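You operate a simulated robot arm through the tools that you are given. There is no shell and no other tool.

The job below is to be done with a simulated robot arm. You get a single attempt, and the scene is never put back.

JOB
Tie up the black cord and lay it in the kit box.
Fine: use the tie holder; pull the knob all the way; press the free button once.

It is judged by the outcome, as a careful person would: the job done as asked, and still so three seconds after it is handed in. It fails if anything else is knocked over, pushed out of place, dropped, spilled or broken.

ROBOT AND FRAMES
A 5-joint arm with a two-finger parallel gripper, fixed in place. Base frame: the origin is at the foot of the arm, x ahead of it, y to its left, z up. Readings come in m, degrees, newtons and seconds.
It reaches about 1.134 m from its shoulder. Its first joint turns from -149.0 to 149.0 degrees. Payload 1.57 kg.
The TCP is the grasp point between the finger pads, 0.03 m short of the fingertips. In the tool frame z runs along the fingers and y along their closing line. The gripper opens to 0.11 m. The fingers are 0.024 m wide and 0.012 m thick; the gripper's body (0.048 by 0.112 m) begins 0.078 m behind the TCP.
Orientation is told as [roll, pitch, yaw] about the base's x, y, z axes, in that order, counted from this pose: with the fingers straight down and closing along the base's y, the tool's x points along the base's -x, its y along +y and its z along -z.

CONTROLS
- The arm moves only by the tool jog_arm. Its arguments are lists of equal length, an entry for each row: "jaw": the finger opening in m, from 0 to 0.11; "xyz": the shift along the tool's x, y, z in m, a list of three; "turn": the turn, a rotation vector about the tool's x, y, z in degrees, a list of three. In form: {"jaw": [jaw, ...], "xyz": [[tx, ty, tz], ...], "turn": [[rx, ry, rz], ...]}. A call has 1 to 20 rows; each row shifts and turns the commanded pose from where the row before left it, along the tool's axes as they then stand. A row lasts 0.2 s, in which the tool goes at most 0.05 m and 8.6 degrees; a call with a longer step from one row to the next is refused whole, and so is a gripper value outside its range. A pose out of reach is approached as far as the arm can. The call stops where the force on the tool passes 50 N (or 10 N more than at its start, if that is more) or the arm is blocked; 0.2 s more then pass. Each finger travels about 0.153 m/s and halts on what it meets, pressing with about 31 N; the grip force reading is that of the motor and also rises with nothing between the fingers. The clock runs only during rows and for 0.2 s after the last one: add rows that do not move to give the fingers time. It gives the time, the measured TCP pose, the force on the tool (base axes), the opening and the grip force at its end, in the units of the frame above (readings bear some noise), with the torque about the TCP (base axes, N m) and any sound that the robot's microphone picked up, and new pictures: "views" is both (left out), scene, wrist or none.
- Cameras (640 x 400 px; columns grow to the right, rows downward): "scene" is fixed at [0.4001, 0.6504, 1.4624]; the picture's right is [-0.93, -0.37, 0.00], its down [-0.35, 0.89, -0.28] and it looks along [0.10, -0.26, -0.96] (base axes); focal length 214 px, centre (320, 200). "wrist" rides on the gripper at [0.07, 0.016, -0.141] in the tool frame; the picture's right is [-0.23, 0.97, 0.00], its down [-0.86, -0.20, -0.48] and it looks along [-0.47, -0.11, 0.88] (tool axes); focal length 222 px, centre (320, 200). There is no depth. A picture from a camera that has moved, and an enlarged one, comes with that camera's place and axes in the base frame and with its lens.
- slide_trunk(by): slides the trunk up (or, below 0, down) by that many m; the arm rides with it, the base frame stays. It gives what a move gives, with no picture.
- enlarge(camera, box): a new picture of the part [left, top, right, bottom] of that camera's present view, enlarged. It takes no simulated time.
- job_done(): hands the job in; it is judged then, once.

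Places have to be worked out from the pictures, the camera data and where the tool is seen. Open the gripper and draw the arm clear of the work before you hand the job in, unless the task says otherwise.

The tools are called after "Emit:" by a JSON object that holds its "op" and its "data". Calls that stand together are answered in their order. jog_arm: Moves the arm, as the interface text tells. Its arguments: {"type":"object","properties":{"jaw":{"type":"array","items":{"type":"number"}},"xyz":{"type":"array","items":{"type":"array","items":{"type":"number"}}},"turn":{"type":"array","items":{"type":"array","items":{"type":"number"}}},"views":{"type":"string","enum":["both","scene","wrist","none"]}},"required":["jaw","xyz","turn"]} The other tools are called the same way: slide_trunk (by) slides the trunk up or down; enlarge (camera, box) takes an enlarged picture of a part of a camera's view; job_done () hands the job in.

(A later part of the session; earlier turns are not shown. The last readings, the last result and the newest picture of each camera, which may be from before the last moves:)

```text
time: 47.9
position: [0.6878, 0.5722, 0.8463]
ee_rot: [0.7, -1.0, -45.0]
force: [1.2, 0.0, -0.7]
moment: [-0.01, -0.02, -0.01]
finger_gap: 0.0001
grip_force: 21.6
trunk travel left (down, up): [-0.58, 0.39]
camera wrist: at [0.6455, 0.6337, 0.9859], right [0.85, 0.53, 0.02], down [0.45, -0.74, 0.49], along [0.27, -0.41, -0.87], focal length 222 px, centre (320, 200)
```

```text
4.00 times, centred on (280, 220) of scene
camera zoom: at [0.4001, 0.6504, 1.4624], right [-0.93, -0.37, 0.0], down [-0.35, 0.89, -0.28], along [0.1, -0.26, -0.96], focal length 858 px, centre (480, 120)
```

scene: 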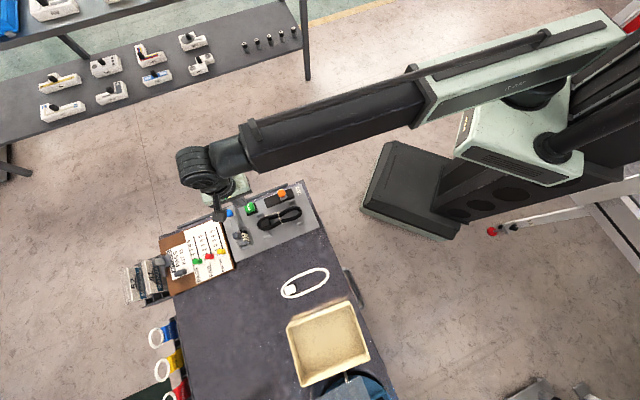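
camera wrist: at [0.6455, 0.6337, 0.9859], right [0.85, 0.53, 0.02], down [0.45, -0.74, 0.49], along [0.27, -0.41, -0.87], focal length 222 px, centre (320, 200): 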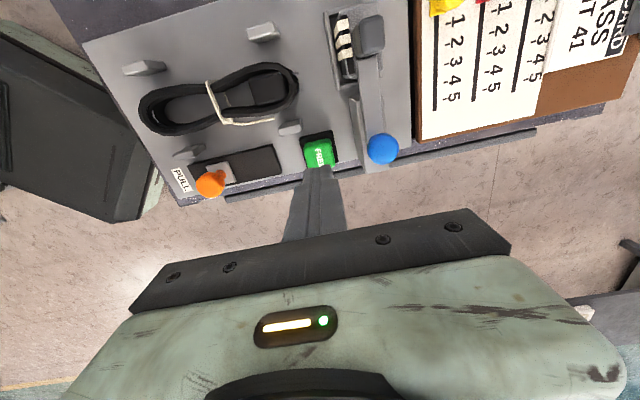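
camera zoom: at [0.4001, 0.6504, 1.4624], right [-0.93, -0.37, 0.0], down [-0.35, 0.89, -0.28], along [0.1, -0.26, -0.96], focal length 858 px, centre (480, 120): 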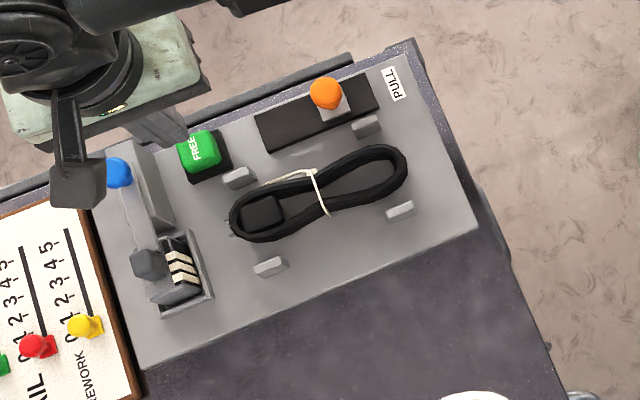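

The closed fingers are aligned with the FREE button at Y≈0.891. I'll fix the slight tilt, nudge +X by 3 mm, and lower to just above it.

Emit:
{"op": "jog_arm", "data": {"jaw": [0.0, 0.0], "xyz": [[0.003, -0.001, 0], [0, 0, 0]], "turn": [[1.19, 0.1, 0], [0, 0, 0]], "views": "none"}}

Emit:
{"op": "slide_trunk", "data": {"by": -0.038}}

Emit:
{"op": "jog_arm", "data": {"jaw": [0.0], "xyz": [[0, 0, 0]], "turn": [[0, 0, 0]]}}

Emit:
{"op": "enlarge", "data": {"camera": "wrist", "box": [200, 60, 440, 220]}}

Emit:
{"op": "enlarge", "data": {"camera": "scene", "box": [200, 170, 360, 270]}}

```text
time: 48.5
position: [0.6846, 0.5731, 0.8452]
ee_rot: [-0.6, -0.9, -45.0]
force: [0.0, 0.2, -0.3]
moment: [-0.02, 0.03, -0.01]
finger_gap: 0.0
grip_force: 21.4
trunk travel left (down, up): [-0.58, 0.39]
```

```text
time: 49.4
position: [0.6843, 0.573, 0.8085]
ee_rot: [-0.6, -0.9, -44.9]
force: [0.6, -0.6, 0.2]
moment: [0.02, -0.04, 0.03]
finger_gap: 0.0002
grip_force: 21.2
trunk travel left (down, up): [-0.542, 0.428]
```

```text
time: 49.8
position: [0.6844, 0.5722, 0.8081]
ee_rot: [-0.5, -0.9, -45.0]
force: [-0.3, -0.5, 0.3]
moment: [-0.02, 0.02, 0.01]
finger_gap: 0.0001
grip_force: 20.9
trunk travel left (down, up): [-0.542, 0.428]
camera wrist: at [0.644, 0.6368, 0.9478], right [0.85, 0.53, -0.01], down [0.46, -0.74, 0.49], along [0.26, -0.42, -0.87], focal length 222 px, centre (320, 200)
```

scene: 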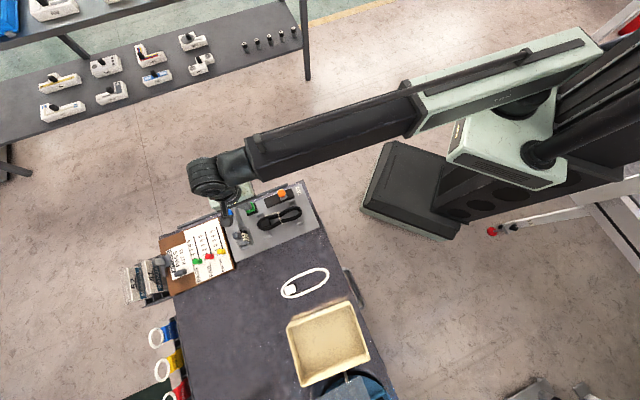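
wrist: 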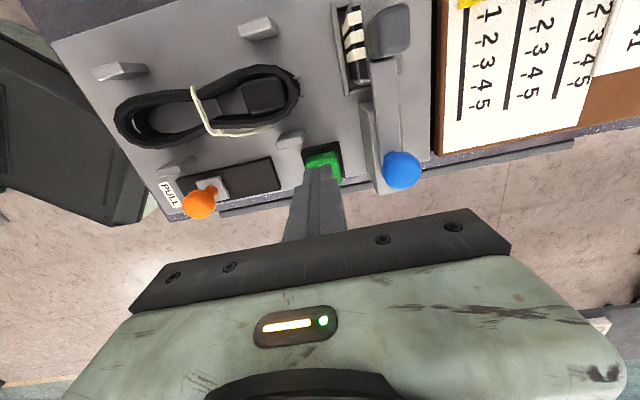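

```text
2.50 times, centred on (320, 140) of wrist
camera zoom: at [0.644, 0.6368, 0.9478], right [0.85, 0.53, -0.01], down [0.46, -0.74, 0.49], along [0.26, -0.42, -0.87], focal length 555 px, centre (320, 350)
```

zoom: 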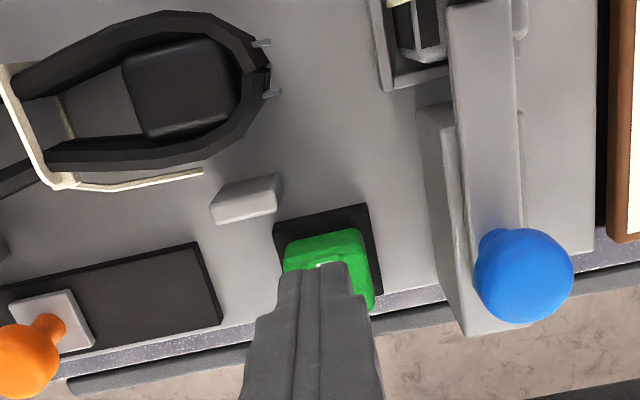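

```text
4.00 times, centred on (280, 220) of scene
camera zoom: at [0.4001, 0.6504, 1.4624], right [-0.93, -0.37, 0.0], down [-0.35, 0.89, -0.28], along [0.1, -0.26, -0.96], focal length 858 px, centre (480, 120)
```

zoom: 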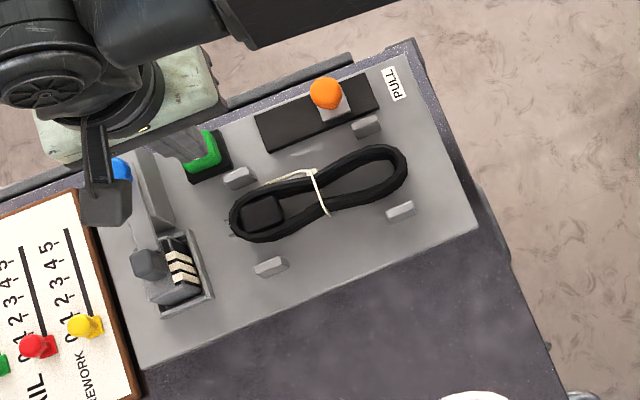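

The fingertips are directly above the button, at about z≈0.778. I'll lower gently to find contact.

Emit:
{"op": "slide_trunk", "data": {"by": -0.01}}

```text
time: 50.3
position: [0.6841, 0.5723, 0.7991]
ee_rot: [-0.5, -0.9, -45.0]
force: [-0.1, 0.4, -0.9]
moment: [0.0, -0.02, -0.01]
finger_gap: 0.0001
grip_force: 21.2
trunk travel left (down, up): [-0.532, 0.438]
```

No contact yet, so I'll continue down.

Emit:
{"op": "slide_trunk", "data": {"by": -0.006}}

```text
time: 50.9
position: [0.6844, 0.5723, 0.7913]
ee_rot: [-0.5, -0.8, -45.0]
force: [0.8, -1.7, 1.3]
moment: [0.04, 0.02, -0.02]
finger_gap: 0.0002
grip_force: 21.2
trunk travel left (down, up): [-0.526, 0.444]
```

A slight force (about 1–2 N) suggests the button is just being touched. I'll keep pressing in the same direction.

Emit:
{"op": "slide_trunk", "data": {"by": -0.004}}

```text
time: 51.4
position: [0.685, 0.5735, 0.7878]
ee_rot: [-0.5, -0.9, -45.0]
force: [1.7, 0.3, 4.2]
moment: [0.04, -0.02, 0.01]
finger_gap: 0.0003
grip_force: 21.3
trunk travel left (down, up): [-0.522, 0.448]
heard: click
```

A click was heard, so FREE has been pressed once. I'll raise straight off it and look at the result.

Emit:
{"op": "slide_trunk", "data": {"by": 0.075}}

Emit:
{"op": "jog_arm", "data": {"jaw": [0.0], "xyz": [[0, 0, 0]], "turn": [[0, 0, 0]]}}

Emit:
{"op": "enlarge", "data": {"camera": "wrist", "box": [80, 20, 440, 240]}}

Emit:
{"op": "enlarge", "data": {"camera": "scene", "box": [200, 170, 360, 270]}}

```text
time: 52.5
position: [0.6846, 0.573, 0.8628]
ee_rot: [-0.5, -0.8, -45.0]
force: [0.1, 0.4, -0.2]
moment: [-0.03, -0.01, -0.01]
finger_gap: 0.0001
grip_force: 21.2
trunk travel left (down, up): [-0.597, 0.373]
```

```text
time: 52.9
position: [0.685, 0.5727, 0.8629]
ee_rot: [-0.6, -0.9, -45.1]
force: [0.7, -0.6, -0.3]
moment: [0.01, -0.02, -0.02]
finger_gap: 0.0
grip_force: 21.6
trunk travel left (down, up): [-0.597, 0.373]
camera wrist: at [0.644, 0.6369, 1.0028], right [0.85, 0.53, -0.01], down [0.46, -0.74, 0.49], along [0.26, -0.42, -0.87], focal length 222 px, centre (320, 200)
```

scene: 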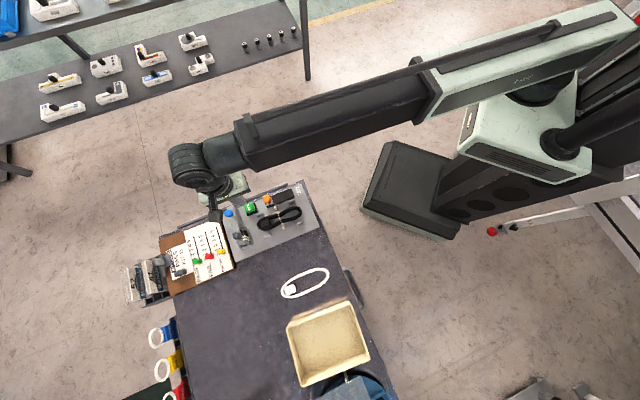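
wrist: 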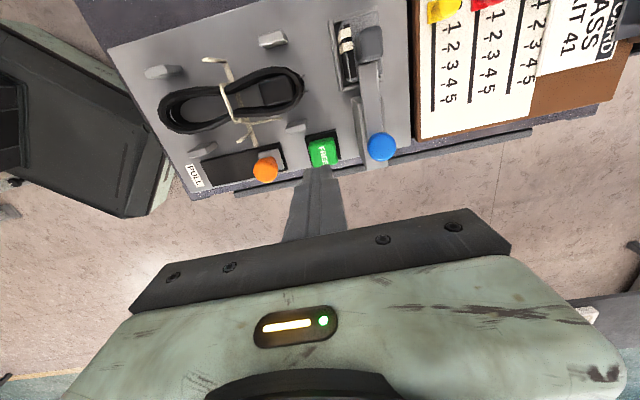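

```text
1.78 times, centred on (260, 130) of wrist
camera zoom: at [0.644, 0.6369, 1.0028], right [0.85, 0.53, -0.01], down [0.46, -0.74, 0.49], along [0.26, -0.42, -0.87], focal length 395 px, centre (427, 324)
```

zoom: 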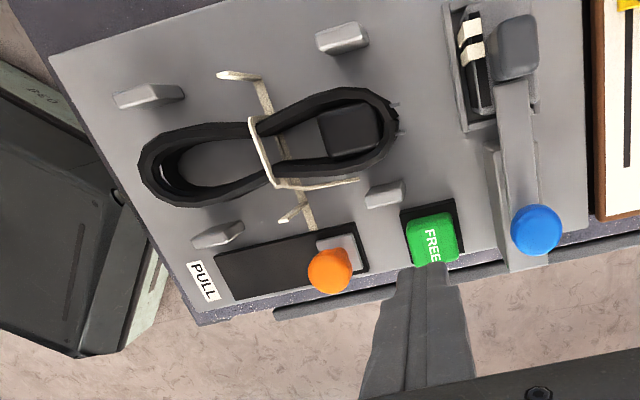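

```text
4.00 times, centred on (280, 220) of scene
camera zoom: at [0.4001, 0.6504, 1.4624], right [-0.93, -0.37, 0.0], down [-0.35, 0.89, -0.28], along [0.1, -0.26, -0.96], focal length 858 px, centre (480, 120)
```

zoom: 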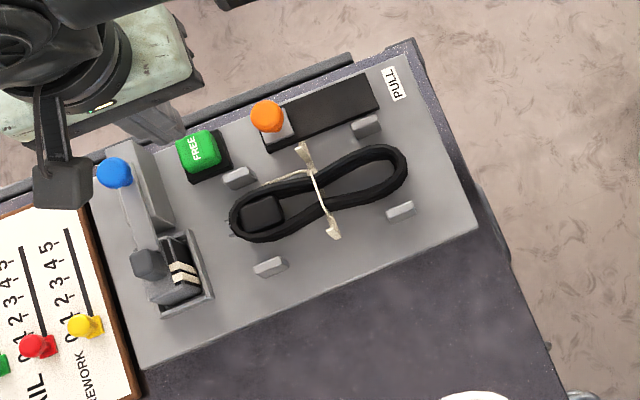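

FREE released the work: the knob returned, a fresh tie was fed, and the cord now carries its own tie. I'll straighten the tool, move over the tied cord and spin so the fingers close across it, then inspect before gripping.

Emit:
{"op": "jog_arm", "data": {"jaw": [0.02, 0.04, 0.06, 0.07, 0.07, 0.07, 0.07, 0.07, 0.07, 0.07, 0.07, 0.07, 0.07, 0.07, 0.07, 0.07], "xyz": [[0, 0, 0], [0.0233, -0.024, 0], [0.0233, -0.024, 0], [0.0233, -0.024, 0], [0, 0, 0], [0, 0, 0], [0, 0, 0], [0, 0, 0], [0, 0, 0], [0, 0, 0], [0, 0, 0], [0, 0, 0], [0, 0, 0], [0, 0, 0], [0, 0, 0], [0, 0, 0]], "turn": [[0.21, 1.06, 0], [0, 0, 0], [0, 0, 0], [0, 0, 0], [0, 0, -7.5], [0, 0, -7.5], [0, 0, -7.5], [0, 0, -7.5], [0, 0, -7.5], [0, 0, -7.5], [0, 0, -7.5], [0, 0, -7.5], [0, 0, -7.5], [0, 0, -7.5], [0, 0, -7.5], [0, 0, -7.5]]}}

Emit:
{"op": "enlarge", "data": {"camera": "wrist", "box": [200, 20, 440, 180]}}

```text
time: 56.3
position: [0.5833, 0.5708, 0.8644]
ee_rot: [0.2, 0.7, 45.1]
force: [-0.1, -0.6, -0.4]
moment: [-0.01, 0.01, -0.01]
finger_gap: 0.0699
grip_force: 0.0
trunk travel left (down, up): [-0.597, 0.373]
camera wrist: at [0.523, 0.5351, 1.005], right [-0.53, 0.85, 0.0], down [0.75, 0.47, 0.47], along [0.4, 0.25, -0.88], focal length 222 px, centre (320, 200)
```

scene: 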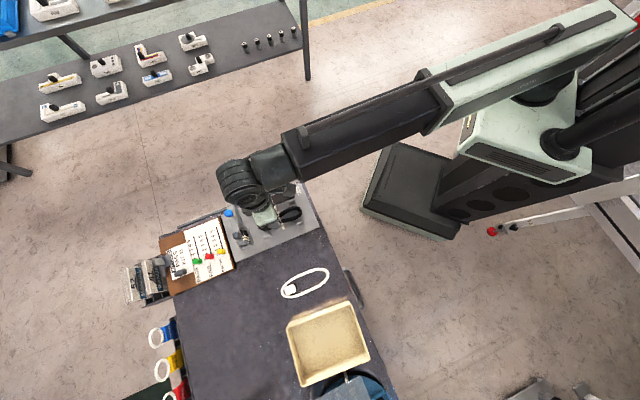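
wrist: 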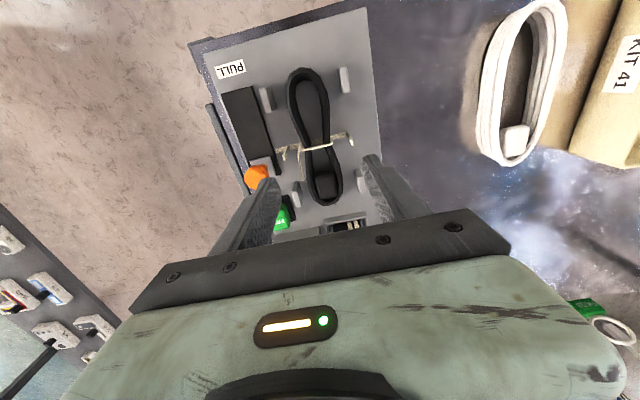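

```text
2.50 times, centred on (320, 100) of wrist
camera zoom: at [0.523, 0.5351, 1.005], right [-0.53, 0.85, 0.0], down [0.75, 0.47, 0.47], along [0.4, 0.25, -0.88], focal length 555 px, centre (320, 450)
```

zoom: 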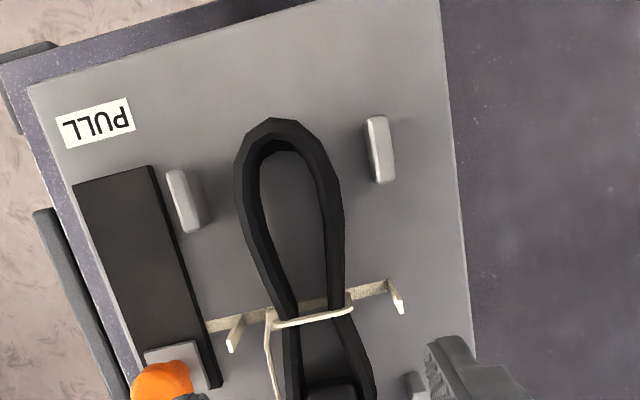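

Let me enlarge the tie and plug-end part.

Emit:
{"op": "enlarge", "data": {"camera": "wrist", "box": [250, 120, 390, 220]}}

```text
4.00 times, centred on (320, 170) of wrist
camera zoom: at [0.523, 0.5351, 1.005], right [-0.53, 0.85, 0.0], down [0.75, 0.47, 0.47], along [0.4, 0.25, -0.88], focal length 888 px, centre (320, 320)
```

zoom: 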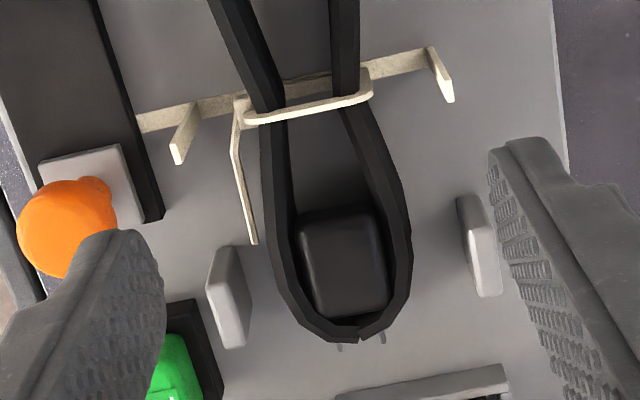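

The tied cord's plug lobe is about 0.04 m wide with a gentle taper at Y≈0.833. My earlier release pose (X≈-0.0095, Y≈0.833) cleared the tabs and posts, so I'll use it again and lower part way for a check.

Emit:
{"op": "jog_arm", "data": {"jaw": [0.066, 0.066, 0.066], "xyz": [[0, 0, 0], [-0.017, -0.0007, 0], [0, 0, 0]], "turn": [[0.64, -0.35, 0], [0, 0, 0], [0, 0, 0]], "views": "none"}}

Emit:
{"op": "slide_trunk", "data": {"by": -0.06}}

Emit:
{"op": "jog_arm", "data": {"jaw": [0.066], "xyz": [[0, 0, 0]], "turn": [[0, 0, 0]], "views": "wrist"}}

Emit:
{"op": "enlarge", "data": {"camera": "wrist", "box": [200, 60, 440, 220]}}

```text
time: 57.1
position: [0.5958, 0.5838, 0.8636]
ee_rot: [-0.5, 0.4, 44.9]
force: [-0.4, 0.4, -0.2]
moment: [-0.05, 0.01, 0.04]
finger_gap: 0.0663
grip_force: 0.0
trunk travel left (down, up): [-0.597, 0.373]
```

```text
time: 58.1
position: [0.5952, 0.584, 0.8034]
ee_rot: [-0.6, 0.4, 45.0]
force: [0.5, -0.8, 0.5]
moment: [0.0, 0.0, -0.03]
finger_gap: 0.066
grip_force: 0.0
trunk travel left (down, up): [-0.537, 0.433]
```

```text
time: 58.5
position: [0.5953, 0.5837, 0.8032]
ee_rot: [-0.5, 0.4, 45.1]
force: [-0.8, -1.0, 0.8]
moment: [0.03, 0.03, 0.02]
finger_gap: 0.0659
grip_force: 0.0
trunk travel left (down, up): [-0.537, 0.433]
camera wrist: at [0.5331, 0.5476, 0.9444], right [-0.53, 0.85, -0.01], down [0.74, 0.47, 0.47], along [0.41, 0.24, -0.88], focal length 222 px, centre (320, 200)
```

wrist: 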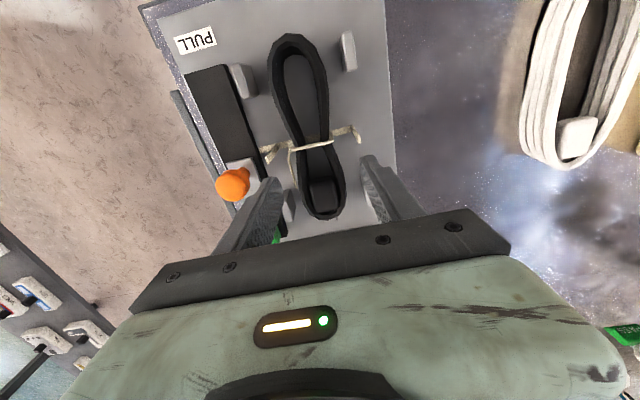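

```text
2.50 times, centred on (320, 140) of wrist
camera zoom: at [0.5331, 0.5476, 0.9444], right [-0.53, 0.85, -0.01], down [0.74, 0.47, 0.47], along [0.41, 0.24, -0.88], focal length 555 px, centre (320, 350)
```

zoom: 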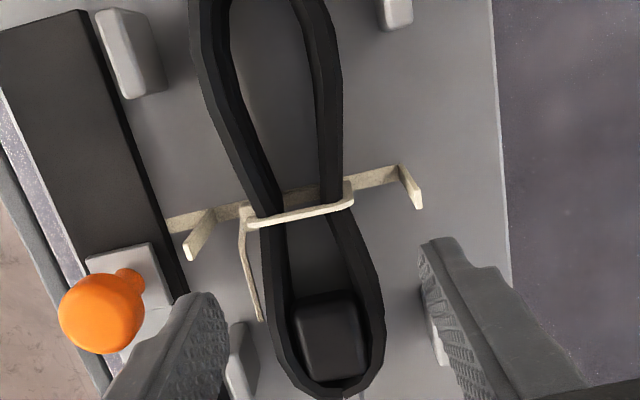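

Alignment looks right, with tips clear of tabs and posts. I'll lower another 25 mm and look again.

Emit:
{"op": "jog_arm", "data": {"jaw": [0.066], "xyz": [[0, -0.0013, 0]], "turn": [[0, 0, 0]], "views": "none"}}

Emit:
{"op": "slide_trunk", "data": {"by": -0.025}}

Emit:
{"op": "jog_arm", "data": {"jaw": [0.066], "xyz": [[0, 0, 0]], "turn": [[0, 0, 0]], "views": "wrist"}}

Emit:
{"op": "enlarge", "data": {"camera": "wrist", "box": [200, 60, 440, 220]}}

```text
time: 58.9
position: [0.5975, 0.5828, 0.8029]
ee_rot: [-0.5, 0.4, 45.1]
force: [0.7, 0.5, 0.6]
moment: [-0.01, -0.02, -0.01]
finger_gap: 0.0662
grip_force: 0.0
trunk travel left (down, up): [-0.537, 0.433]
```

```text
time: 59.6
position: [0.5969, 0.5827, 0.778]
ee_rot: [-0.5, 0.3, 44.9]
force: [-0.1, -0.6, 0.1]
moment: [0.02, -0.01, -0.01]
finger_gap: 0.0659
grip_force: 0.1
trunk travel left (down, up): [-0.512, 0.458]
```

```text
time: 60.0
position: [0.598, 0.5819, 0.7786]
ee_rot: [-0.6, 0.4, 45.0]
force: [-0.3, 0.2, 0.2]
moment: [-0.01, 0.04, 0.0]
finger_gap: 0.0661
grip_force: 0.2
trunk travel left (down, up): [-0.512, 0.458]
camera wrist: at [0.5347, 0.5469, 0.9194], right [-0.53, 0.85, -0.01], down [0.75, 0.47, 0.47], along [0.41, 0.24, -0.88], focal length 222 px, centre (320, 200)
```

wrist: 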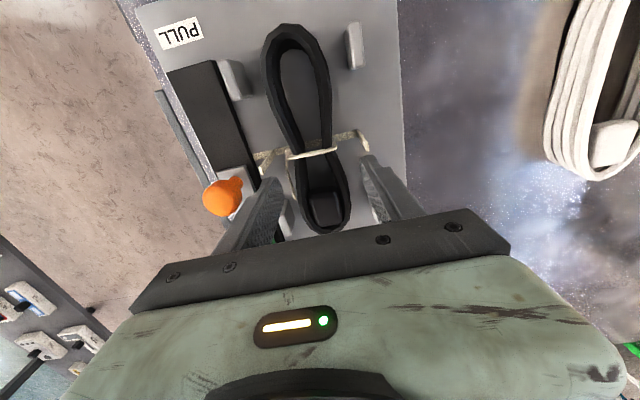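

```text
2.50 times, centred on (320, 140) of wrist
camera zoom: at [0.5347, 0.5469, 0.9194], right [-0.53, 0.85, -0.01], down [0.75, 0.47, 0.47], along [0.41, 0.24, -0.88], focal length 555 px, centre (320, 350)
```

zoom: 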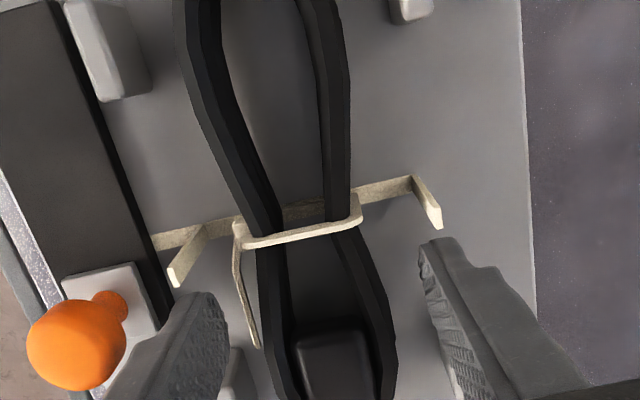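

Clear on both sides. I'll lower the last 14 mm.

Emit:
{"op": "slide_trunk", "data": {"by": -0.014}}

```text
time: 60.7
position: [0.5975, 0.5825, 0.7635]
ee_rot: [-0.4, 0.3, 45.0]
force: [0.0, 0.2, -0.2]
moment: [0.01, 0.01, 0.0]
finger_gap: 0.066
grip_force: 0.1
trunk travel left (down, up): [-0.498, 0.472]
```

No contact. I'll close on the cord.

Emit:
{"op": "jog_arm", "data": {"jaw": [0.058, 0.052, 0.047, 0.043, 0.04, 0.037, 0.034, 0.032, 0.03, 0.03], "xyz": [[0, 0, 0], [0, 0, 0], [0, 0, 0], [0, 0, 0], [0, 0, 0], [0, 0, 0], [0, 0, 0], [0, 0, 0], [0, 0, 0], [0, 0, 0]], "turn": [[0, 0, 0], [0, 0, 0], [0, 0, 0], [0, 0, 0], [0, 0, 0], [0, 0, 0], [0, 0, 0], [0, 0, 0], [0, 0, 0], [0, 0, 0]], "views": "wrist"}}

Emit:
{"op": "enlarge", "data": {"camera": "wrist", "box": [200, 0, 440, 220]}}

```text
time: 62.9
position: [0.597, 0.5826, 0.7648]
ee_rot: [-0.6, 0.3, 44.9]
force: [1.0, 0.3, 1.4]
moment: [0.07, 0.05, -0.04]
finger_gap: 0.0634
grip_force: 30.7
trunk travel left (down, up): [-0.498, 0.472]
camera wrist: at [0.5347, 0.5468, 0.9055], right [-0.53, 0.85, -0.01], down [0.75, 0.47, 0.47], along [0.41, 0.24, -0.88], focal length 222 px, centre (320, 200)
```

wrist: 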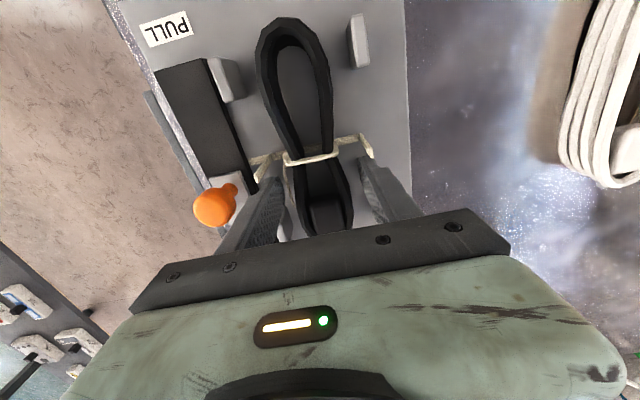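

```text
1.82 times, centred on (320, 110) of wrist
camera zoom: at [0.5347, 0.5468, 0.9055], right [-0.53, 0.85, -0.01], down [0.75, 0.47, 0.47], along [0.41, 0.24, -0.88], focal length 404 px, centre (320, 364)
```

zoom: 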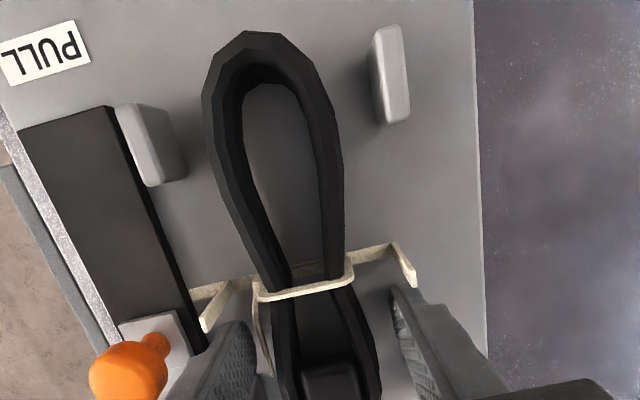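

The fingers stopped at 63.4 mm with 30.7 N, so the cord's physical envelope is still its earlier width. It is gripped, so I'll lift 20 mm and see whether it comes.

Emit:
{"op": "slide_trunk", "data": {"by": 0.02}}

Emit:
{"op": "jog_arm", "data": {"jaw": [0.03], "xyz": [[0, 0, 0]], "turn": [[0, 0, 0]]}}

Emit:
{"op": "enlarge", "data": {"camera": "wrist", "box": [200, 0, 440, 220]}}

```text
time: 63.5
position: [0.5961, 0.5827, 0.7839]
ee_rot: [-0.5, 0.4, 45.0]
force: [0.1, 0.4, -1.7]
moment: [0.05, -0.03, -0.01]
finger_gap: 0.0634
grip_force: 31.0
trunk travel left (down, up): [-0.518, 0.452]
```

```text
time: 63.9
position: [0.5973, 0.583, 0.7851]
ee_rot: [-0.5, 0.5, 44.9]
force: [-0.5, 0.6, -1.9]
moment: [0.02, -0.02, -0.01]
finger_gap: 0.0635
grip_force: 30.7
trunk travel left (down, up): [-0.518, 0.452]
camera wrist: at [0.5348, 0.5469, 0.9253], right [-0.53, 0.85, -0.01], down [0.75, 0.47, 0.47], along [0.41, 0.24, -0.88], focal length 222 px, centre (320, 200)
```

scene: 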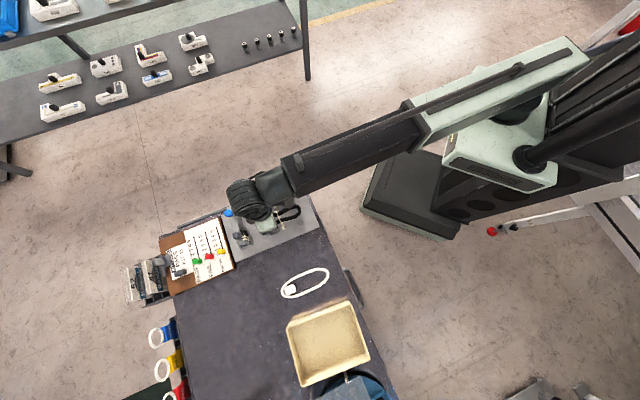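
wrist: 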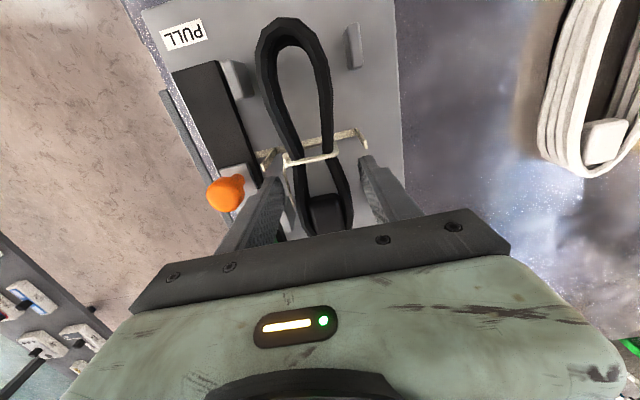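

```text
1.82 times, centred on (320, 110) of wrist
camera zoom: at [0.5348, 0.5469, 0.9253], right [-0.53, 0.85, -0.01], down [0.75, 0.47, 0.47], along [0.41, 0.24, -0.88], focal length 404 px, centre (320, 364)
```

zoom: 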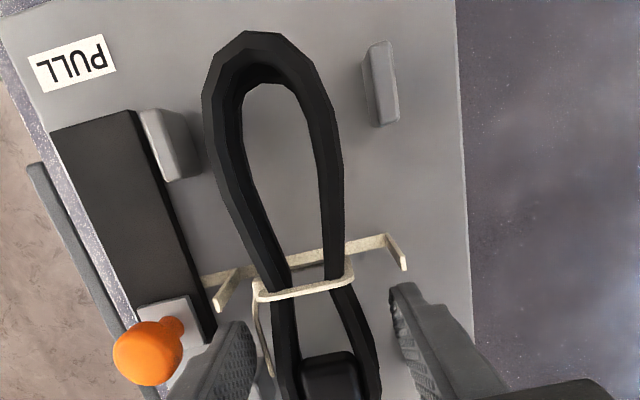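

The tied cord lifts cleanly with its tie, about 1.9 N. I'll raise well above the box rim and the white cord, then travel toward the kit box.

Emit:
{"op": "slide_trunk", "data": {"by": 0.13}}

Emit:
{"op": "jog_arm", "data": {"jaw": [0.03, 0.03, 0.03, 0.03, 0.03, 0.03, 0.03, 0.03], "xyz": [[0, 0.035, 0], [0, 0.035, 0], [0, 0.035, 0], [0, 0.035, 0], [0, 0.035, 0], [0, 0.035, 0], [0, 0.035, 0], [0, 0.02, 0]], "turn": [[0, 0, 0], [0, 0, 0], [0, 0, 0], [0, 0, 0], [0, 0, 0], [0, 0, 0], [0, 0, 0], [0, 0, 0]]}}

Emit:
{"op": "enlarge", "data": {"camera": "scene", "box": [220, 220, 440, 400]}}

```text
time: 65.5
position: [0.596, 0.5824, 0.9137]
ee_rot: [-0.5, 0.4, 44.9]
force: [-0.1, -0.5, -1.1]
moment: [0.0, -0.05, 0.0]
finger_gap: 0.0636
grip_force: 30.7
trunk travel left (down, up): [-0.648, 0.322]
```

```text
time: 67.3
position: [0.4091, 0.7693, 0.9147]
ee_rot: [-0.4, 0.3, 45.0]
force: [-0.4, -1.3, -1.8]
moment: [0.03, -0.01, -0.03]
finger_gap: 0.0632
grip_force: 31.3
trunk travel left (down, up): [-0.648, 0.322]
camera wrist: at [0.3469, 0.7343, 1.0553], right [-0.53, 0.85, -0.01], down [0.75, 0.47, 0.47], along [0.41, 0.24, -0.88], focal length 222 px, centre (320, 200)
```

scene: 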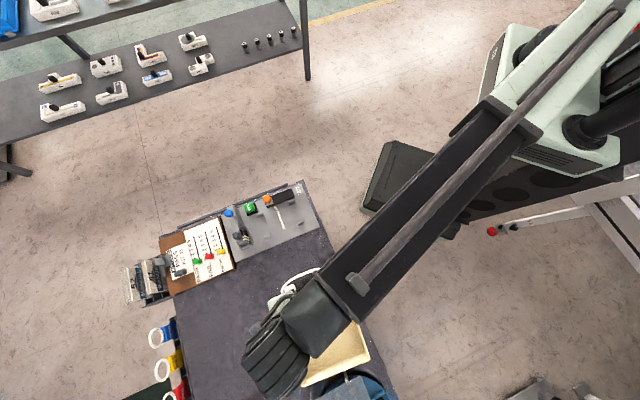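
wrist: 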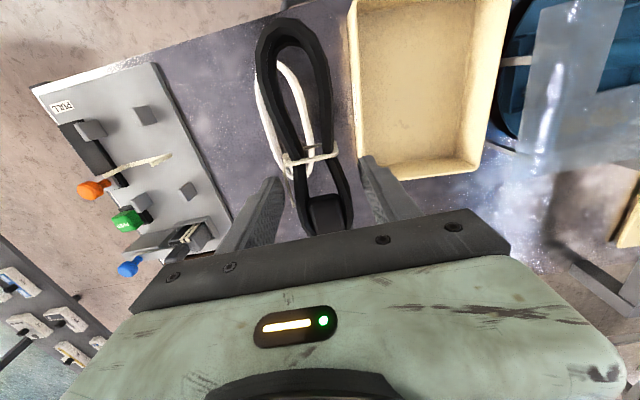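

```text
2.22 times, centred on (330, 310) of scene
camera zoom: at [0.4001, 0.6504, 1.4624], right [-0.93, -0.37, 0.0], down [-0.35, 0.89, -0.28], along [0.1, -0.26, -0.96], focal length 477 px, centre (298, -44)
```

zoom: 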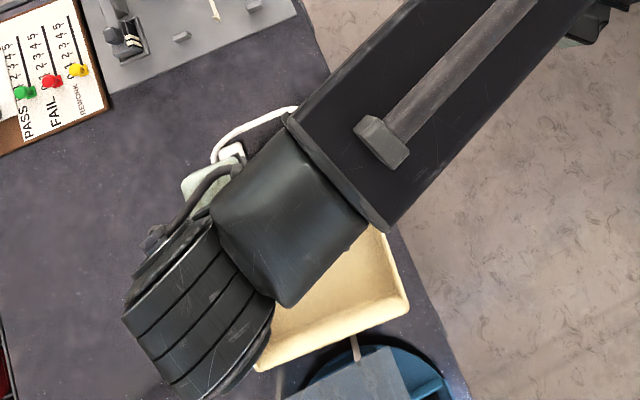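

The kit box is ahead in view. I'll continue over it so the wrist camera sees its interior edges, then measure.

Emit:
{"op": "jog_arm", "data": {"jaw": [0.03, 0.03, 0.03, 0.03], "xyz": [[0, 0.035, 0], [0, 0.035, 0], [0, 0.035, 0], [0, 0.02, 0]], "turn": [[0, 0, 0], [0, 0, 0], [0, 0, 0], [0, 0, 0]]}}

Emit:
{"op": "enlarge", "data": {"camera": "wrist", "box": [200, 0, 440, 220]}}

Emit:
{"op": "enlarge", "data": {"camera": "scene", "box": [220, 220, 440, 400]}}

```text
time: 68.3
position: [0.3182, 0.8533, 0.9151]
ee_rot: [-0.5, 0.2, 45.1]
force: [-1.1, -0.5, -1.1]
moment: [0.01, -0.03, 0.0]
finger_gap: 0.0634
grip_force: 31.2
out of reach, approached as far as the arm can: row 4
trunk travel left (down, up): [-0.648, 0.322]
camera wrist: at [0.2561, 0.8172, 1.0552], right [-0.53, 0.85, -0.01], down [0.74, 0.47, 0.48], along [0.41, 0.24, -0.88], focal length 222 px, centre (320, 200)
```

scene: 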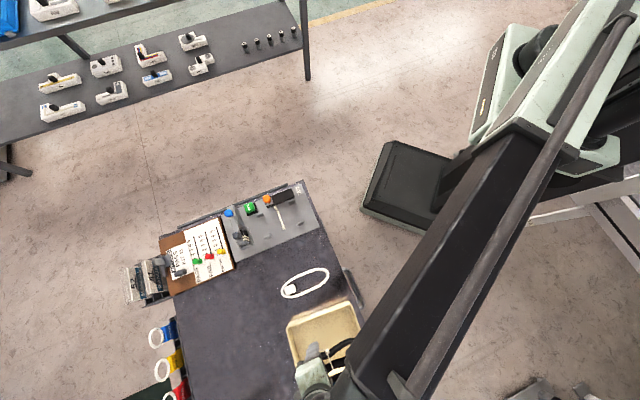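
wrist: 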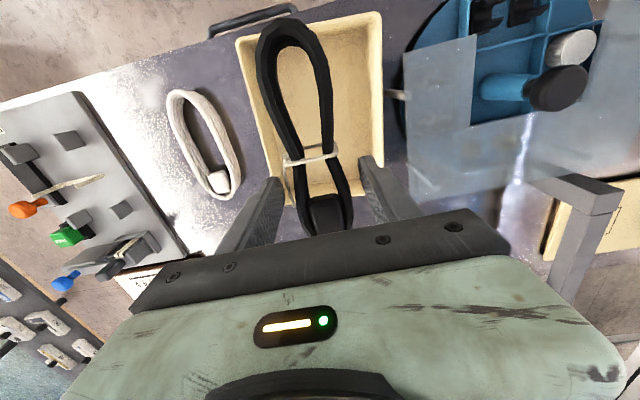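

```text
1.82 times, centred on (320, 110) of wrist
camera zoom: at [0.2561, 0.8172, 1.0552], right [-0.53, 0.85, -0.01], down [0.74, 0.47, 0.48], along [0.41, 0.24, -0.88], focal length 404 px, centre (320, 364)
```

zoom: 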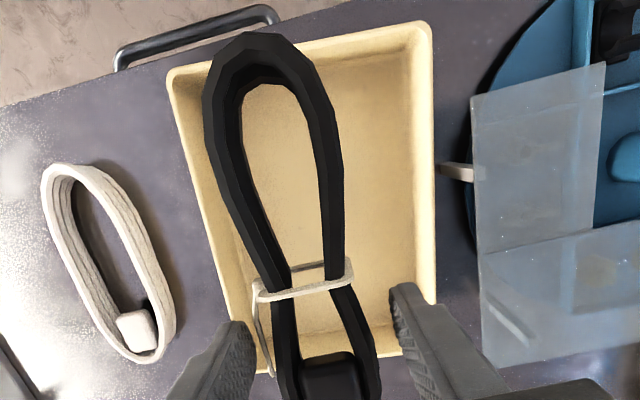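

```text
2.22 times, centred on (330, 310) of scene
camera zoom: at [0.4001, 0.6504, 1.4624], right [-0.93, -0.37, 0.0], down [-0.35, 0.89, -0.28], along [0.1, -0.26, -0.96], focal length 477 px, centre (298, -44)
```

zoom: 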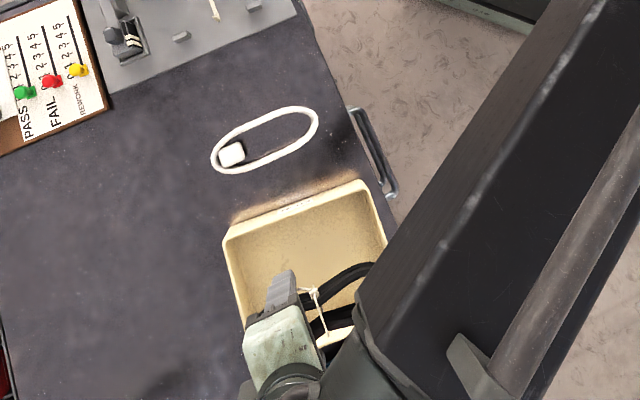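

The box rim is near z≈0.77, with outer corners around X 0.297–0.465 and Y 0.70–0.91, rotated about 4.5°. It is just large enough for the cord, so I'll rotate 4.5° and shift 2.5 mm to centre the cord in it.

Emit:
{"op": "jog_arm", "data": {"jaw": [0.03, 0.03, 0.03], "xyz": [[-0.0026, 0.0005, 0], [0, 0, 0], [0, 0, 0]], "turn": [[0, 0, 0], [0, 0, 4.5], [0, 0, 0]], "views": "none"}}

Emit:
{"op": "slide_trunk", "data": {"by": -0.07}}

Emit:
{"op": "jog_arm", "data": {"jaw": [0.03], "xyz": [[0, 0, 0]], "turn": [[0, 0, 0]]}}

Emit:
{"op": "enlarge", "data": {"camera": "wrist", "box": [200, 0, 440, 220]}}

Emit:
{"op": "enlarge", "data": {"camera": "scene", "box": [260, 260, 440, 400]}}

```text
time: 69.1
position: [0.3204, 0.8516, 0.9135]
ee_rot: [-0.5, 0.4, 40.5]
force: [0.4, -0.2, -2.5]
moment: [0.0, -0.06, 0.01]
finger_gap: 0.0635
grip_force: 30.8
trunk travel left (down, up): [-0.648, 0.322]
```

```text
time: 70.2
position: [0.3198, 0.8512, 0.8446]
ee_rot: [-0.5, 0.4, 40.5]
force: [0.0, 0.5, -1.1]
moment: [0.04, -0.04, -0.03]
finger_gap: 0.0634
grip_force: 31.3
trunk travel left (down, up): [-0.578, 0.392]
```

```text
time: 70.6
position: [0.3212, 0.8524, 0.8445]
ee_rot: [-0.5, 0.3, 40.5]
force: [0.2, 0.3, -2.2]
moment: [0.03, 0.0, 0.01]
finger_gap: 0.0632
grip_force: 30.8
trunk travel left (down, up): [-0.578, 0.392]
camera wrist: at [0.2548, 0.8215, 0.9852], right [-0.46, 0.89, -0.01], down [0.78, 0.41, 0.48], along [0.43, 0.21, -0.88], focal length 222 px, centre (320, 200)
```

scene: 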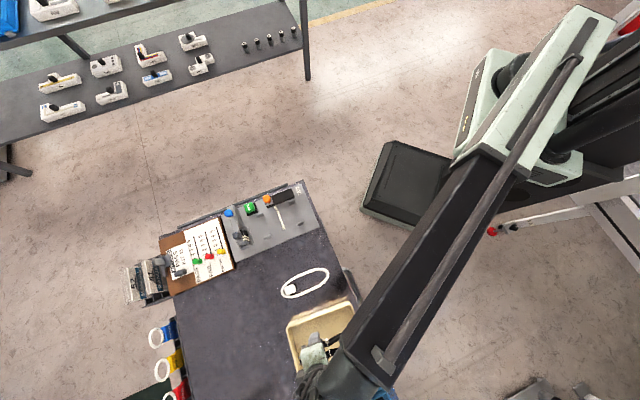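
wrist: 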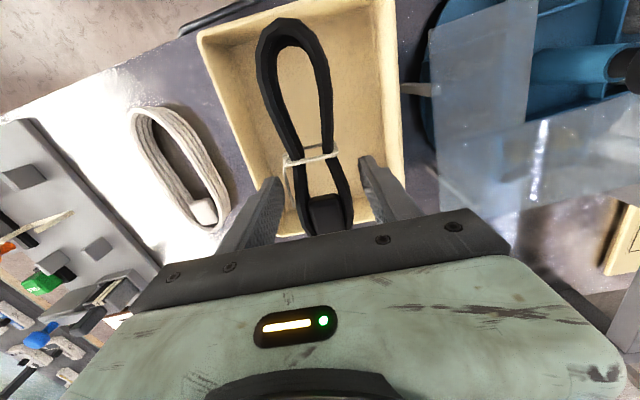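

```text
1.82 times, centred on (320, 110) of wrist
camera zoom: at [0.2548, 0.8215, 0.9852], right [-0.46, 0.89, -0.01], down [0.78, 0.41, 0.48], along [0.43, 0.21, -0.88], focal length 404 px, centre (320, 364)
```

zoom: 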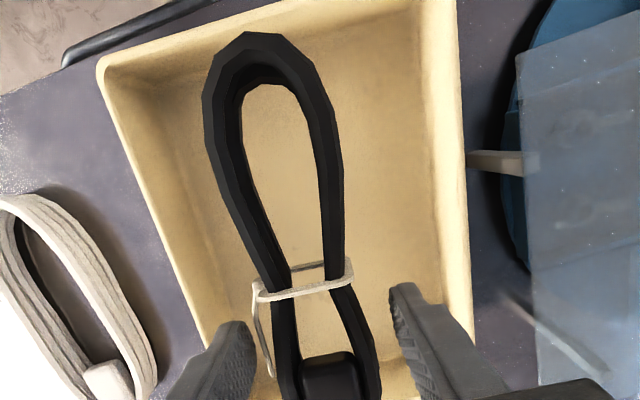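

```text
2.86 times, centred on (350, 330) of scene
camera zoom: at [0.4001, 0.6504, 1.4624], right [-0.93, -0.37, 0.0], down [-0.35, 0.89, -0.28], along [0.1, -0.26, -0.96], focal length 613 px, centre (234, -171)
```

zoom: 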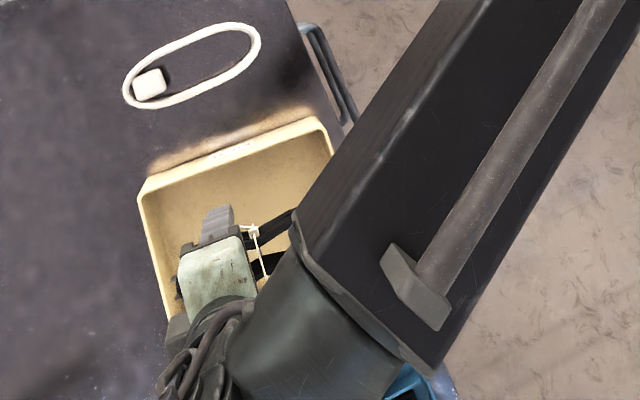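

The cord is lined up with the box with a few millimetres of margin at the near end. I'll shift 3 mm more toward +Y and +X and lower until just inside the rim.

Emit:
{"op": "jog_arm", "data": {"jaw": [0.03, 0.03], "xyz": [[-0.003, 0.002, 0], [0, 0, 0]], "turn": [[0, 0, 0], [0, 0, 0]], "views": "none"}}

Emit:
{"op": "slide_trunk", "data": {"by": -0.035}}

Emit:
{"op": "jog_arm", "data": {"jaw": [0.03], "xyz": [[0, 0, 0]], "turn": [[0, 0, 0]], "views": "wrist"}}

Emit:
{"op": "enlarge", "data": {"camera": "wrist", "box": [160, 0, 460, 220]}}

```text
time: 71.2
position: [0.3197, 0.8527, 0.8444]
ee_rot: [-0.4, 0.3, 40.5]
force: [0.3, -0.4, -1.6]
moment: [0.01, -0.04, 0.0]
finger_gap: 0.0636
grip_force: 30.7
out of reach, approached as far as the arm can: row 1
trunk travel left (down, up): [-0.578, 0.392]
```

```text
time: 72.0
position: [0.3196, 0.8525, 0.8095]
ee_rot: [-0.4, 0.3, 40.5]
force: [0.5, -0.2, -1.8]
moment: [0.0, -0.02, 0.01]
finger_gap: 0.0632
grip_force: 30.7
trunk travel left (down, up): [-0.543, 0.427]
```

```text
time: 72.4
position: [0.3204, 0.8524, 0.8086]
ee_rot: [-0.5, 0.3, 40.5]
force: [-0.1, 1.0, -1.6]
moment: [0.01, -0.02, 0.0]
finger_gap: 0.0634
grip_force: 30.9
trunk travel left (down, up): [-0.543, 0.427]
camera wrist: at [0.2547, 0.8215, 0.9502], right [-0.46, 0.89, -0.01], down [0.78, 0.41, 0.48], along [0.43, 0.21, -0.88], focal length 222 px, centre (320, 200)
```

wrist: 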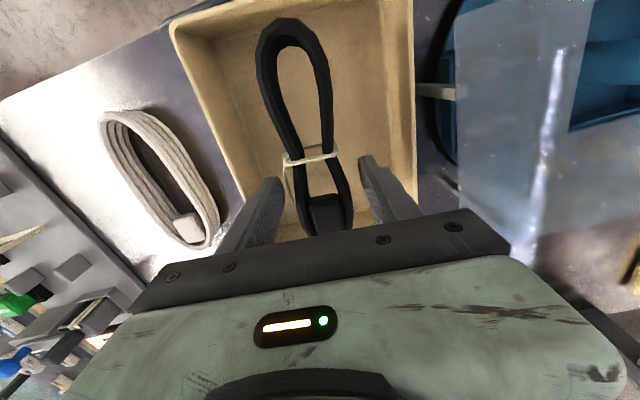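

```text
1.82 times, centred on (310, 110) of wrist
camera zoom: at [0.2547, 0.8215, 0.9502], right [-0.46, 0.89, -0.01], down [0.78, 0.41, 0.48], along [0.43, 0.21, -0.88], focal length 404 px, centre (338, 364)
```

zoom: 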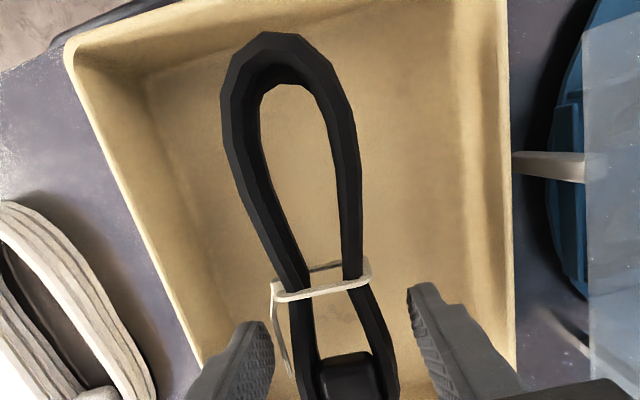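

The arm is at its full reach, so I keep this position; the near-end wall clears by about 8–10 mm. I'll lower further into the box.

Emit:
{"op": "slide_trunk", "data": {"by": -0.033}}

Emit:
{"op": "jog_arm", "data": {"jaw": [0.03], "xyz": [[0, 0, 0]], "turn": [[0, 0, 0]], "views": "wrist"}}

Emit:
{"op": "enlarge", "data": {"camera": "wrist", "box": [160, 0, 460, 220]}}

```text
time: 73.2
position: [0.3207, 0.8526, 0.7759]
ee_rot: [-0.6, 0.2, 40.5]
force: [0.2, -0.1, -1.1]
moment: [0.04, -0.02, 0.0]
finger_gap: 0.0633
grip_force: 30.6
trunk travel left (down, up): [-0.51, 0.46]
```

```text
time: 73.6
position: [0.3198, 0.8528, 0.7757]
ee_rot: [-0.4, 0.3, 40.5]
force: [0.6, -0.5, -1.5]
moment: [0.03, -0.01, 0.01]
finger_gap: 0.0634
grip_force: 31.2
trunk travel left (down, up): [-0.51, 0.46]
camera wrist: at [0.2547, 0.8215, 0.9172], right [-0.46, 0.89, -0.01], down [0.78, 0.41, 0.48], along [0.43, 0.21, -0.88], focal length 222 px, centre (320, 200)
```

wrist: 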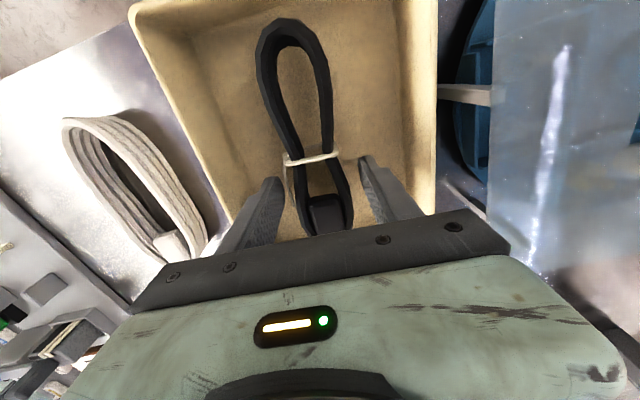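

```text
1.82 times, centred on (310, 110) of wrist
camera zoom: at [0.2547, 0.8215, 0.9172], right [-0.46, 0.89, -0.01], down [0.78, 0.41, 0.48], along [0.43, 0.21, -0.88], focal length 404 px, centre (338, 364)
```

zoom: 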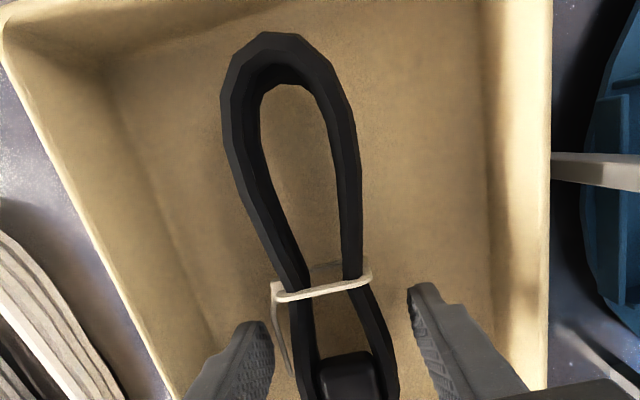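

The cord is well inside the walls on all visible sides. I'll lower in small steps to find the floor.

Emit:
{"op": "slide_trunk", "data": {"by": -0.009}}

```text
time: 74.1
position: [0.3206, 0.8519, 0.7673]
ee_rot: [-0.4, 0.3, 40.5]
force: [0.9, 0.0, -1.4]
moment: [0.05, -0.03, 0.01]
finger_gap: 0.0633
grip_force: 31.2
trunk travel left (down, up): [-0.501, 0.469]
```

No contact yet; 3 mm more.

Emit:
{"op": "slide_trunk", "data": {"by": -0.003}}

```text
time: 74.7
position: [0.3201, 0.8528, 0.7644]
ee_rot: [-0.6, 0.3, 40.5]
force: [0.6, 0.1, -1.8]
moment: [0.06, -0.02, -0.02]
finger_gap: 0.0633
grip_force: 31.1
trunk travel left (down, up): [-0.498, 0.472]
```

Still free; another 3 mm.

Emit:
{"op": "slide_trunk", "data": {"by": -0.003}}

```text
time: 75.2
position: [0.3198, 0.8523, 0.7616]
ee_rot: [-0.5, 0.2, 40.5]
force: [0.3, 1.0, 0.4]
moment: [-0.01, 0.14, -0.07]
finger_gap: 0.0633
grip_force: 31.0
trunk travel left (down, up): [-0.495, 0.475]
```

The weight reading has gone to about zero, so the cord is touching the box floor. I'll open slowly to 76 mm, leaving space to the walls.

Emit:
{"op": "jog_arm", "data": {"jaw": [0.064, 0.066, 0.069, 0.073, 0.076, 0.076], "xyz": [[0, 0, 0], [0, 0, 0], [0, 0, 0], [0, 0, 0], [0, 0, 0], [0, 0, 0]], "turn": [[0, 0, 0], [0, 0, 0], [0, 0, 0], [0, 0, 0], [0, 0, 0], [0, 0, 0]], "views": "wrist"}}

Emit:
{"op": "enlarge", "data": {"camera": "wrist", "box": [160, 0, 460, 220]}}

```text
time: 76.6
position: [0.3203, 0.8526, 0.7613]
ee_rot: [-0.4, 0.2, 40.5]
force: [-0.3, 0.5, -0.2]
moment: [0.0, 0.01, -0.02]
finger_gap: 0.0762
grip_force: 0.0
trunk travel left (down, up): [-0.495, 0.475]
camera wrist: at [0.2547, 0.8214, 0.9023], right [-0.46, 0.89, -0.01], down [0.78, 0.41, 0.48], along [0.43, 0.21, -0.88], focal length 222 px, centre (320, 200)
```

wrist: 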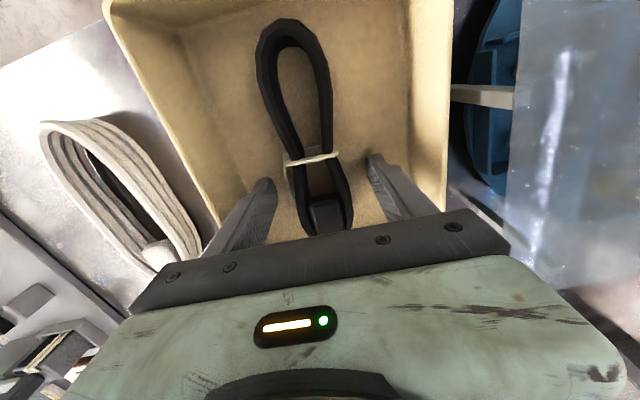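

```text
1.82 times, centred on (310, 110) of wrist
camera zoom: at [0.2547, 0.8214, 0.9023], right [-0.46, 0.89, -0.01], down [0.78, 0.41, 0.48], along [0.43, 0.21, -0.88], focal length 404 px, centre (338, 364)
```

zoom: 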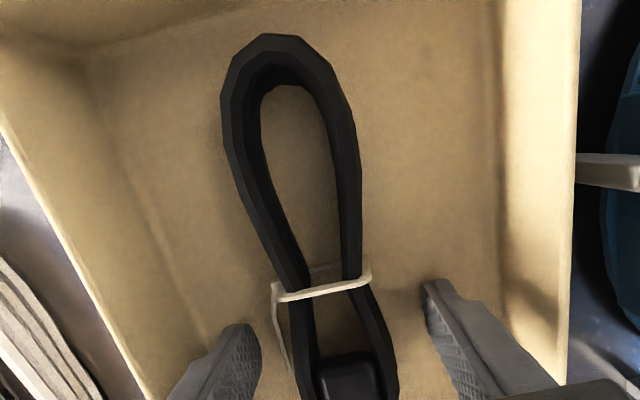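

Released; the cord is lying in the box. I'll raise straight up and check.

Emit:
{"op": "slide_trunk", "data": {"by": 0.17}}

Emit:
{"op": "jog_arm", "data": {"jaw": [0.076], "xyz": [[0, 0, 0]], "turn": [[0, 0, 0]]}}

Emit:
{"op": "enlarge", "data": {"camera": "wrist", "box": [160, 0, 460, 220]}}

```text
time: 78.5
position: [0.3207, 0.8523, 0.9316]
ee_rot: [-0.5, 0.3, 40.5]
force: [0.8, 0.0, -0.3]
moment: [-0.02, -0.01, 0.0]
finger_gap: 0.0759
grip_force: 0.0
trunk travel left (down, up): [-0.665, 0.305]
```

```text
time: 78.9
position: [0.3199, 0.8521, 0.9313]
ee_rot: [-0.5, 0.3, 40.6]
force: [0.5, -1.1, 0.6]
moment: [-0.01, 0.02, -0.01]
finger_gap: 0.0763
grip_force: 0.0
trunk travel left (down, up): [-0.665, 0.305]
camera wrist: at [0.2547, 0.8214, 1.0723], right [-0.46, 0.89, -0.01], down [0.78, 0.41, 0.48], along [0.43, 0.21, -0.88], focal length 222 px, centre (320, 200)
```

scene: 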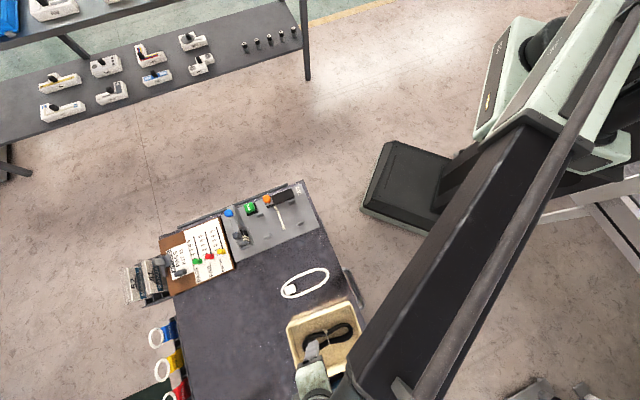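
wrist: 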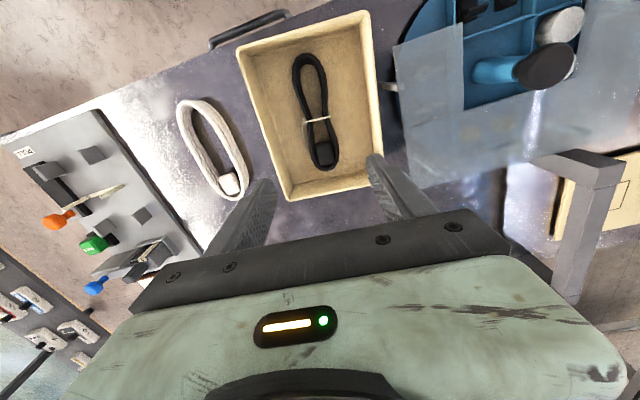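

```text
1.82 times, centred on (310, 110) of wrist
camera zoom: at [0.2547, 0.8214, 1.0723], right [-0.46, 0.89, -0.01], down [0.78, 0.41, 0.48], along [0.43, 0.21, -0.88], focal length 404 px, centre (338, 364)
```

zoom: 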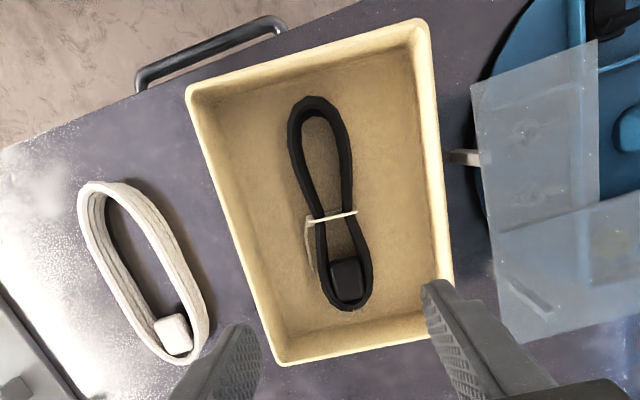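

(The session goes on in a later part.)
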